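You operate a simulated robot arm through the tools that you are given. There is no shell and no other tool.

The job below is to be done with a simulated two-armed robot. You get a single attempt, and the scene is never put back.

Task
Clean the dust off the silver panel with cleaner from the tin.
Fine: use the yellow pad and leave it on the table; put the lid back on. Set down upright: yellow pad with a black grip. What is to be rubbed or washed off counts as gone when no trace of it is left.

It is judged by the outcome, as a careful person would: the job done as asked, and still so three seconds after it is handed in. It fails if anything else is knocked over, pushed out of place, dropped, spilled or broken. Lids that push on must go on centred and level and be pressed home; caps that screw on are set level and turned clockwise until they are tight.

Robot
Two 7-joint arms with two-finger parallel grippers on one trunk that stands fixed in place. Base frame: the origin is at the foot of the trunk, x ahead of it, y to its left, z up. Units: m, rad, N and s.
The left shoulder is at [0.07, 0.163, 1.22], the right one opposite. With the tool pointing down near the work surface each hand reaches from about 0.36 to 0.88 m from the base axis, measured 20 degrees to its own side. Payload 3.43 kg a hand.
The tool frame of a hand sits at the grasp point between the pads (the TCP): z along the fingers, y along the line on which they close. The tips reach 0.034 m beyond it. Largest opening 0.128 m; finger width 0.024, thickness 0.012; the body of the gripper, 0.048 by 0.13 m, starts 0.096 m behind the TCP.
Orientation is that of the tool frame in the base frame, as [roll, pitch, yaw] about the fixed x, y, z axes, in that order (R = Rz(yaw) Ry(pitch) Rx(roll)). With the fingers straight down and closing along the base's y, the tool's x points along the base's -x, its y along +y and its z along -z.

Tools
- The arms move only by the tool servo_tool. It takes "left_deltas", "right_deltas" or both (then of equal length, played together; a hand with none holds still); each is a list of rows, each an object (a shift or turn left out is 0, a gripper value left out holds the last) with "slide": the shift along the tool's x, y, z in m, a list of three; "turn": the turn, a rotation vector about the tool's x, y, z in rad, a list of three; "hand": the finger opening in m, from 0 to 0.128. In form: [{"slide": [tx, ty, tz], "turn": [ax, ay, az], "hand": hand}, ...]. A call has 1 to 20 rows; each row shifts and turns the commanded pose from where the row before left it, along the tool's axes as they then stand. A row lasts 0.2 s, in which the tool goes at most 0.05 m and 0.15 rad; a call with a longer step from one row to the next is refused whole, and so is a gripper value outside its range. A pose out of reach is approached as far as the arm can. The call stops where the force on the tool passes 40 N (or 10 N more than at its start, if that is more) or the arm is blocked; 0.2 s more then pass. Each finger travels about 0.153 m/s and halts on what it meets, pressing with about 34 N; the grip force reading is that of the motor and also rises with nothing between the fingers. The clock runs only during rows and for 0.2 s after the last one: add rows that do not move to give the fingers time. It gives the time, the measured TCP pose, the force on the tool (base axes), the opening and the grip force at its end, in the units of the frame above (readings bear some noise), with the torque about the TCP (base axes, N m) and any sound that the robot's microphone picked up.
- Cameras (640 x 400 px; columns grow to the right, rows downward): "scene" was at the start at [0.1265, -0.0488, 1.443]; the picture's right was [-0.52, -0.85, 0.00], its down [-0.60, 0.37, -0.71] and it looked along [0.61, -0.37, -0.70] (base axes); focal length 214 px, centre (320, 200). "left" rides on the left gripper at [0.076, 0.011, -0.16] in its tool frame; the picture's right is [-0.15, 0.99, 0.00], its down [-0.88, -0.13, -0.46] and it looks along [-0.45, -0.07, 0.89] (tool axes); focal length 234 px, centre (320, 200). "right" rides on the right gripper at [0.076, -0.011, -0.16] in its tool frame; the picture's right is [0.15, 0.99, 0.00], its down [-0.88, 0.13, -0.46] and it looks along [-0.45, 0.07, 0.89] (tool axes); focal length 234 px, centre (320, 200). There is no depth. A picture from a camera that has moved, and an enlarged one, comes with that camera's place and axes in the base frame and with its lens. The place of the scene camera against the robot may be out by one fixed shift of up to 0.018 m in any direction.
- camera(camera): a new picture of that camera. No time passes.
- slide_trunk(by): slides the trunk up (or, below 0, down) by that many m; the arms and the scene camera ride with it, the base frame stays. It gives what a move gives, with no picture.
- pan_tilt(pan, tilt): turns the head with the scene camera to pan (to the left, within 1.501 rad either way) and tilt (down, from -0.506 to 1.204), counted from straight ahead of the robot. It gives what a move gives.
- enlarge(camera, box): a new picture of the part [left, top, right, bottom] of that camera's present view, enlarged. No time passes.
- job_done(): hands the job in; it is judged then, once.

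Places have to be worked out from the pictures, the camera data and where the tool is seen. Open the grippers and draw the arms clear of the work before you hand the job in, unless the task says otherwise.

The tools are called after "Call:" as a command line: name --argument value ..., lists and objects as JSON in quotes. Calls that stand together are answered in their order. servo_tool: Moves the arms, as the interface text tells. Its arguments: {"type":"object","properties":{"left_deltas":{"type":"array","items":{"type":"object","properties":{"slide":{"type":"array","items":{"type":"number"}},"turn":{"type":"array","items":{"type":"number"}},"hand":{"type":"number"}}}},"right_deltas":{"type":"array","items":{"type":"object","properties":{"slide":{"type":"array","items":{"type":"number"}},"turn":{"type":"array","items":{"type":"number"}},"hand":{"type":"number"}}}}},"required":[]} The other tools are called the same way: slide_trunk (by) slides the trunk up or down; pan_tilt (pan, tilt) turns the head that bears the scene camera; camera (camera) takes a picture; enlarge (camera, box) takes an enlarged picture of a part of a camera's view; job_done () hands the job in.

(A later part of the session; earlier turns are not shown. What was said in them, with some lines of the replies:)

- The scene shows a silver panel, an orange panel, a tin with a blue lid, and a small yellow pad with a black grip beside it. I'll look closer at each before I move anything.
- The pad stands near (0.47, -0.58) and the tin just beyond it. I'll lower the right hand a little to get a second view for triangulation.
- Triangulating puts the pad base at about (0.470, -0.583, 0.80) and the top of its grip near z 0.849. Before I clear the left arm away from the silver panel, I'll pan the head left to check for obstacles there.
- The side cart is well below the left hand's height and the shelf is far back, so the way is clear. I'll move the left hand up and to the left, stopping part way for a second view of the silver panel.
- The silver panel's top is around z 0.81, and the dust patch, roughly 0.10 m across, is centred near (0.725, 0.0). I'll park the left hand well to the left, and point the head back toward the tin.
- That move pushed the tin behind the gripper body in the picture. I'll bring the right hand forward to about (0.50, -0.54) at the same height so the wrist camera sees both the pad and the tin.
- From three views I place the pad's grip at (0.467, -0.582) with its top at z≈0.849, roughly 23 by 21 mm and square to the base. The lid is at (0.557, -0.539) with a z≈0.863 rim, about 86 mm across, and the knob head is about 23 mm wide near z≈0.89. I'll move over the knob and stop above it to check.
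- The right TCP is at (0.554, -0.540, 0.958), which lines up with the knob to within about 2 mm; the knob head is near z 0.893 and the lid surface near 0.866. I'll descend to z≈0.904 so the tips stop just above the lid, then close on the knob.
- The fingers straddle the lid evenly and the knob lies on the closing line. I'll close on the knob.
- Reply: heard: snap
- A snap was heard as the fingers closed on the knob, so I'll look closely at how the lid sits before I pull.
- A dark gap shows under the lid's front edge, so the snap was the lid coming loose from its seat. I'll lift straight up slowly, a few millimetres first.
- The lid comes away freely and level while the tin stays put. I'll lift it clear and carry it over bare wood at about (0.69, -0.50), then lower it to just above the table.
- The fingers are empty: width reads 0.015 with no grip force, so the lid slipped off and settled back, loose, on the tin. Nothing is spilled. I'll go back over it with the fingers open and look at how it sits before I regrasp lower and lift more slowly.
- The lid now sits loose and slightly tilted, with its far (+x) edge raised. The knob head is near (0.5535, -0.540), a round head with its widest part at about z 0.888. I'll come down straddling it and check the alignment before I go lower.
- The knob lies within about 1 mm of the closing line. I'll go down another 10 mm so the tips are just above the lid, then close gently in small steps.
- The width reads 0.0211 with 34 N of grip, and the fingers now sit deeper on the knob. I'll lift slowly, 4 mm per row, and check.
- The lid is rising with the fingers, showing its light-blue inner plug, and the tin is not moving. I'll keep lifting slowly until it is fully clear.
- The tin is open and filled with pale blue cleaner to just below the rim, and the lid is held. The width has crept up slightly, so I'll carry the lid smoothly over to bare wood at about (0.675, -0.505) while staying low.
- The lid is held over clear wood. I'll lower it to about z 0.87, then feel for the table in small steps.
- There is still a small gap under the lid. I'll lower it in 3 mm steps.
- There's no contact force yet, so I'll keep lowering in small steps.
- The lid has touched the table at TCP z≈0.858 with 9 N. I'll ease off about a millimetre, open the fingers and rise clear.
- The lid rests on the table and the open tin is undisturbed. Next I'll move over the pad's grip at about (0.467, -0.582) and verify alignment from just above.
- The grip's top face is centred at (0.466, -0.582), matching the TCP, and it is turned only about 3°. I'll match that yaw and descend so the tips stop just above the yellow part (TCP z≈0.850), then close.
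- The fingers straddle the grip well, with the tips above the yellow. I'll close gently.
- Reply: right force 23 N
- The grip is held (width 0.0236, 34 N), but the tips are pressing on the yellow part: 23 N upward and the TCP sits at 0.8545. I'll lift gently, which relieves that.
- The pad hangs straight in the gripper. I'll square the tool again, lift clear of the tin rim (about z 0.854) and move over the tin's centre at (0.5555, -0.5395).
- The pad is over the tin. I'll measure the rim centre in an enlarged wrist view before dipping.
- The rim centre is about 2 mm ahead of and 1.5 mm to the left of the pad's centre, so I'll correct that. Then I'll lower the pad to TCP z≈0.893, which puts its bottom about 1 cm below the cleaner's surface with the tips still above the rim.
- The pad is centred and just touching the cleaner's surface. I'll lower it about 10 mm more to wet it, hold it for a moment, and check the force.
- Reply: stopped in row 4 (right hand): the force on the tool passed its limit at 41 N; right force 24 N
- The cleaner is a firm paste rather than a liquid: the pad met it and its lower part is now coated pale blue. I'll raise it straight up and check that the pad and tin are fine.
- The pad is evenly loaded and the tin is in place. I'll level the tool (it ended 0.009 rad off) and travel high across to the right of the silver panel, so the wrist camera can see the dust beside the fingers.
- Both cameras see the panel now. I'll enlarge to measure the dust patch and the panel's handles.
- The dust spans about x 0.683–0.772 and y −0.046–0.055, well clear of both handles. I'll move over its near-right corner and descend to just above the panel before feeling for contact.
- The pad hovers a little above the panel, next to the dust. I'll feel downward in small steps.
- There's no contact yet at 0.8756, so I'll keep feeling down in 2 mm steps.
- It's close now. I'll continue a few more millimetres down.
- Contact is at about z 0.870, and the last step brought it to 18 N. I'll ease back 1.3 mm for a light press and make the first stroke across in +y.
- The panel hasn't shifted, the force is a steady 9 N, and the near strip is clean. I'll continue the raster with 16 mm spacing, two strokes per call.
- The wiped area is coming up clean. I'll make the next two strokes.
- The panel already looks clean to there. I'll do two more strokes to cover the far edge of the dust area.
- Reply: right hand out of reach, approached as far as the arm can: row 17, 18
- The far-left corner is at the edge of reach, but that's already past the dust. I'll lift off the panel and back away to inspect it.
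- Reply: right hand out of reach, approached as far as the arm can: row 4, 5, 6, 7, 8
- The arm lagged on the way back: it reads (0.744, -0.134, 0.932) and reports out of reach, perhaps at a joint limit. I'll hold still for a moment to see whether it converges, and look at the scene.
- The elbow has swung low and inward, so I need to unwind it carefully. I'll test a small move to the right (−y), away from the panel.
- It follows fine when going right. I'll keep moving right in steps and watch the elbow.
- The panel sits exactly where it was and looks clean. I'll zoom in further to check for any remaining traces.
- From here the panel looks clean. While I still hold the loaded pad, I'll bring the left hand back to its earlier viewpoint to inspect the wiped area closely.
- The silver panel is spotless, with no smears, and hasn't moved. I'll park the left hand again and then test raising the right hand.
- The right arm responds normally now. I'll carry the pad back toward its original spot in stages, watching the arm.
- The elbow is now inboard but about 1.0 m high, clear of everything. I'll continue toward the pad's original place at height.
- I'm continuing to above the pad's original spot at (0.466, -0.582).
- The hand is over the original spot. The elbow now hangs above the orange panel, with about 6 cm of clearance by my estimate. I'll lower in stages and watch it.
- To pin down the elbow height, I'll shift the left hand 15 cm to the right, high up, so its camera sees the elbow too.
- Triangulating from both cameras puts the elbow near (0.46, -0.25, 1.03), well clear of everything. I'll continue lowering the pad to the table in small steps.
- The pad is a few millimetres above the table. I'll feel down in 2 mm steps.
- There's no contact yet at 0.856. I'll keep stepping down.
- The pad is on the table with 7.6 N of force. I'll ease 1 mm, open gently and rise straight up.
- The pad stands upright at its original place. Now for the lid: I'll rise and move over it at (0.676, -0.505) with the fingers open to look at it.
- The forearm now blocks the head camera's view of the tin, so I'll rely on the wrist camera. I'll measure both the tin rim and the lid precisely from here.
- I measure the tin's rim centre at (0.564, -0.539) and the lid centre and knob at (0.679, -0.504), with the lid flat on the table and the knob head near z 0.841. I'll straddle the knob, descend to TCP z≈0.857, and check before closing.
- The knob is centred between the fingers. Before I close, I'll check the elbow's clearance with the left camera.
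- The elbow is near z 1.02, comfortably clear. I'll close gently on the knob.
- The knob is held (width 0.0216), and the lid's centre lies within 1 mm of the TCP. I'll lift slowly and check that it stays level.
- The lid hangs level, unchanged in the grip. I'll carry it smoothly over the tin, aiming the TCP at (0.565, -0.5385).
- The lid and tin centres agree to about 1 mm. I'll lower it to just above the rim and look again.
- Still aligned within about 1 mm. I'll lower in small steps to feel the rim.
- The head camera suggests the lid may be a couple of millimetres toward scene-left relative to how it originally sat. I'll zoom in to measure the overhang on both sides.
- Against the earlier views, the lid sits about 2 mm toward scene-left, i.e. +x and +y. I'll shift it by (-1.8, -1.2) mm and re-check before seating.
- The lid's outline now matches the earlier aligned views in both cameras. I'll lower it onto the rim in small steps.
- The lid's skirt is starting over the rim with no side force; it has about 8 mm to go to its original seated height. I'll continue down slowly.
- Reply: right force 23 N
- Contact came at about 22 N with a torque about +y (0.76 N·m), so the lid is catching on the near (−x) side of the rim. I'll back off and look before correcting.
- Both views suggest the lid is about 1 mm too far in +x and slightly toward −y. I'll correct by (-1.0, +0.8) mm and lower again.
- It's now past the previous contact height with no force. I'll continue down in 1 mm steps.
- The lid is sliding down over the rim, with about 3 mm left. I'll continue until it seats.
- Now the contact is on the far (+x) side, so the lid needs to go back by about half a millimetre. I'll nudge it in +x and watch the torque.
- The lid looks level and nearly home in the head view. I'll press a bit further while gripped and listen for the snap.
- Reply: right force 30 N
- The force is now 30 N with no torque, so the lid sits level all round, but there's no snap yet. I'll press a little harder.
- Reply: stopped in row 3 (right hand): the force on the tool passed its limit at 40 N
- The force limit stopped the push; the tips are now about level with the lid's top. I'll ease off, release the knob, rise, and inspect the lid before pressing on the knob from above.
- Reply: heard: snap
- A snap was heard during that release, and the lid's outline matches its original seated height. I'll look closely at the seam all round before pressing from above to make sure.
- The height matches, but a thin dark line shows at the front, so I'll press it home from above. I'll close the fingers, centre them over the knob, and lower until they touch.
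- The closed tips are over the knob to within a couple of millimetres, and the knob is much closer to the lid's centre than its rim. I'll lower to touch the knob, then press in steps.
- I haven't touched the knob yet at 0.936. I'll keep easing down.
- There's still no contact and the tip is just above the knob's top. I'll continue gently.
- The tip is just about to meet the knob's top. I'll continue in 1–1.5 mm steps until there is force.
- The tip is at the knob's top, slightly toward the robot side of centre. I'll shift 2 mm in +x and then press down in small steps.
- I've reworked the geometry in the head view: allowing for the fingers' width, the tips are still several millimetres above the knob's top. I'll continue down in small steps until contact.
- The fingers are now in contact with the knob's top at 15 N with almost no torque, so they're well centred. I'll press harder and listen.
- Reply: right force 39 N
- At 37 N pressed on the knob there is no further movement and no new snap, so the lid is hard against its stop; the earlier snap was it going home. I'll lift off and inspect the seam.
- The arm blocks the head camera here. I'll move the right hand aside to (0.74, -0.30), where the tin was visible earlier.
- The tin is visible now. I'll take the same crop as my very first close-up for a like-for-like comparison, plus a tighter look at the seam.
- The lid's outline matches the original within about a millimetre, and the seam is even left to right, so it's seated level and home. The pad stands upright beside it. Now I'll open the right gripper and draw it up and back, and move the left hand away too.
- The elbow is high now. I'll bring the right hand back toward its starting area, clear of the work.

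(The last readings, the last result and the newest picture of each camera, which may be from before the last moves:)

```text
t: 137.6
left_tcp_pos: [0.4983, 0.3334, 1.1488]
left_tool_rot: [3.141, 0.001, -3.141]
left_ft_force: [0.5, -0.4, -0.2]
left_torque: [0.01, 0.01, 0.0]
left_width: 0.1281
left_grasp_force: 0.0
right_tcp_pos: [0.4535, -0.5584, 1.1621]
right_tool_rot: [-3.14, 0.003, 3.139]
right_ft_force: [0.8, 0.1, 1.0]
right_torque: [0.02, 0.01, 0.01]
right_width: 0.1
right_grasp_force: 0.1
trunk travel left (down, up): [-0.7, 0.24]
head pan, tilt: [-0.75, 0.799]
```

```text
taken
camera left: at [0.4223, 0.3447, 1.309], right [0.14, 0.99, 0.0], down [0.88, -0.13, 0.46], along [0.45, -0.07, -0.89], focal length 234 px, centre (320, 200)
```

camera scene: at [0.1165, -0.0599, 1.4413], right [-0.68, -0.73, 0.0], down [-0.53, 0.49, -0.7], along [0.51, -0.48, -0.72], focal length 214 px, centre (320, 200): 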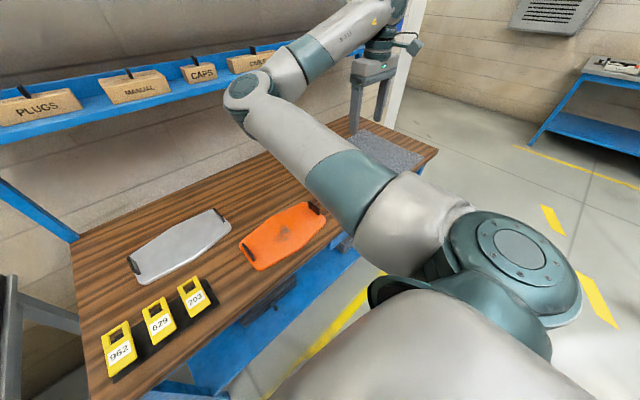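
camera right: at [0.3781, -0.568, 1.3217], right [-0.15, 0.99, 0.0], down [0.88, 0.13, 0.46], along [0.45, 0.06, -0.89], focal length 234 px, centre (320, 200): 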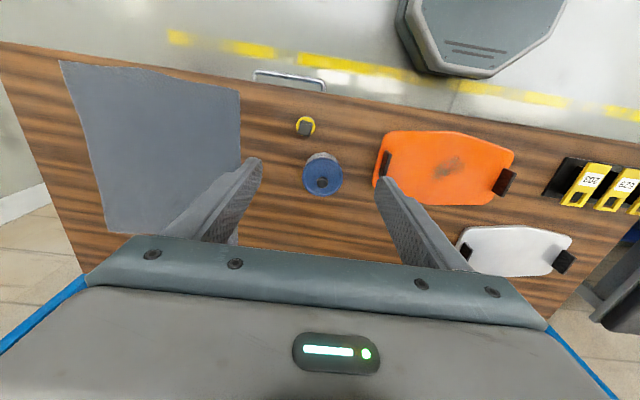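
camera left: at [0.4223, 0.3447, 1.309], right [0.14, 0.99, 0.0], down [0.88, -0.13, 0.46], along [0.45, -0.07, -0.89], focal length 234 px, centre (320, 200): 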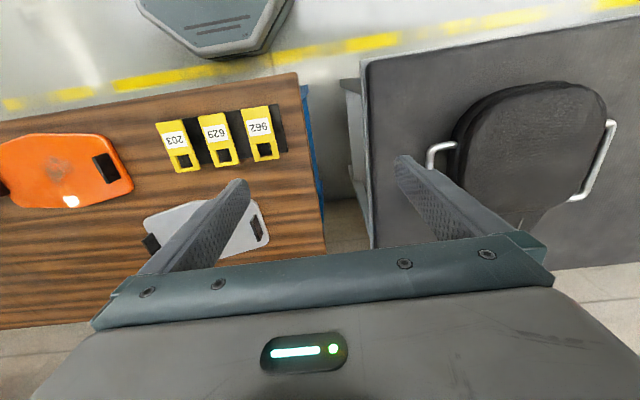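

Everything is in order. I'll return the right hand to its exact starting pose so I can compare the same wrist view of the tin with the one at the beginning.

Call:
servo_tool --right_deltas '[{"slide": [0.02, -0.004, 0], "hand": 0.12}, {"slide": [0.03, -0.005, 0], "hand": 0.127}, {"slide": [0.0265, -0.005, 0]}, {"slide": [0, 0, 0]}, {"slide": [0, 0, 0]}]'

Call:
camera --camera "right"

Call:
enlarge --camera "right" --box '[260, 130, 380, 240]'

Call:
enlarge --camera "right" --box '[295, 175, 350, 230]'

```text
t: 138.8
left_tcp_pos: [0.4974, 0.3317, 1.1483]
left_tool_rot: [3.141, 0.0, -3.139]
left_ft_force: [-0.9, -0.5, 0.2]
left_torque: [-0.01, 0.02, -0.02]
left_width: 0.1278
left_grasp_force: 0.0
right_tcp_pos: [0.3766, -0.573, 1.1617]
right_tool_rot: [-3.14, 0.002, 3.14]
right_ft_force: [-0.1, -0.1, 0.4]
right_torque: [-0.01, -0.02, 0.01]
right_width: 0.1272
right_grasp_force: 0.1
trunk travel left (down, up): [-0.7, 0.24]
head pan, tilt: [-0.75, 0.799]
```

```text
taken
camera right: at [0.3012, -0.5831, 1.3215], right [-0.15, 0.99, 0.0], down [0.88, 0.13, 0.46], along [0.45, 0.06, -0.89], focal length 234 px, centre (320, 200)
```

right: 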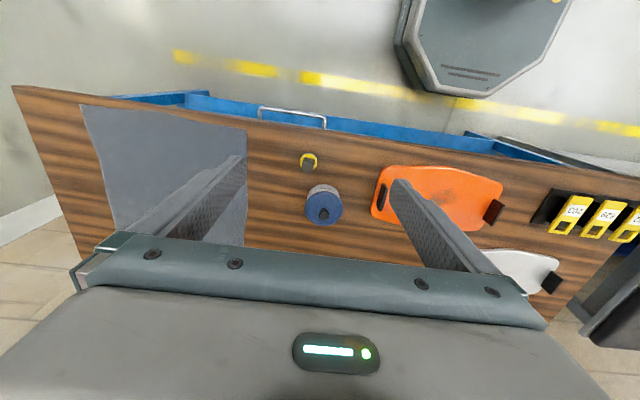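

```text
3.64 times, centred on (320, 185) of right
camera zoom: at [0.3012, -0.5831, 1.3215], right [-0.15, 0.99, 0.0], down [0.88, 0.13, 0.46], along [0.45, 0.06, -0.89], focal length 852 px, centre (320, 254)
```

zoom: 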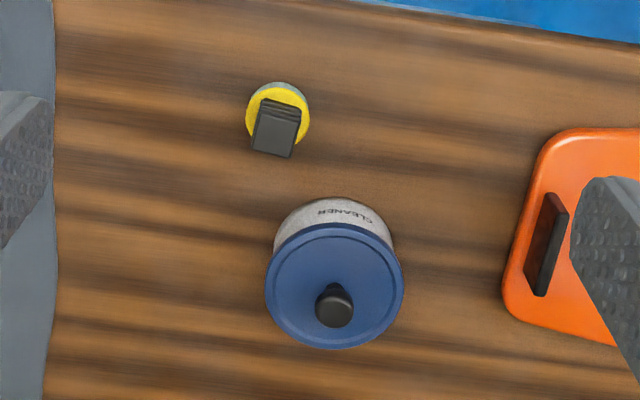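

```text
7.27 times, centred on (322, 202) of right
camera zoom: at [0.3012, -0.5831, 1.3215], right [-0.15, 0.99, 0.0], down [0.88, 0.13, 0.46], along [0.45, 0.06, -0.89], focal length 1703 px, centre (302, 182)
```

zoom: 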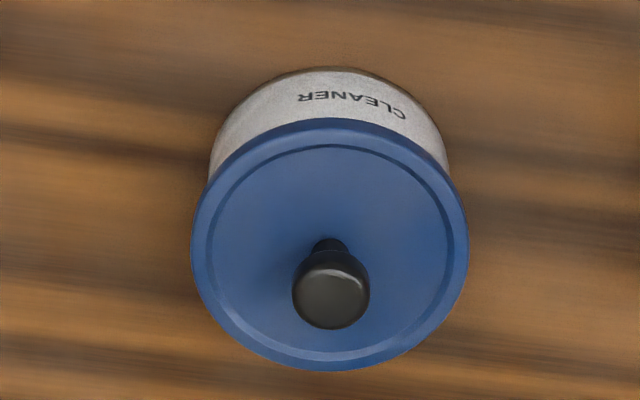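

The view matches the start: the lid sits on the tin exactly as it originally did, with the same seam and the same outline to within a pixel. The pad stands upright on the table, the silver panel is spotless and in place, and nothing else has moved. Both grippers are open and clear, so I'm handing the job in.

Call:
job_done

```text
The job is handed in.
```

I wiped the silver panel with the yellow pad and cleaner from the tin. In the close-up views afterwards I saw no dust or smears on it, and the panel hadn't moved.

- **Pad:** it is standing upright on the table, within a few millimetres of where it started.
- **Lid:** it is back on the tin, level and centred. I heard a snap as it seated, and it didn't move further when I pressed on the knob with about 37 N. In the final view it sits as it did at the start.
- **Lid slip:** on the first try the lid slipped out of the gripper and dropped a short way back onto the tin. Nothing spilled.
- **Tin:** it appears to have shifted about 3 mm from its starting place, probably while I pressed the lid on.

Nothing else was knocked over or visibly out of place. Both grippers are open and the arms are clear of the work.
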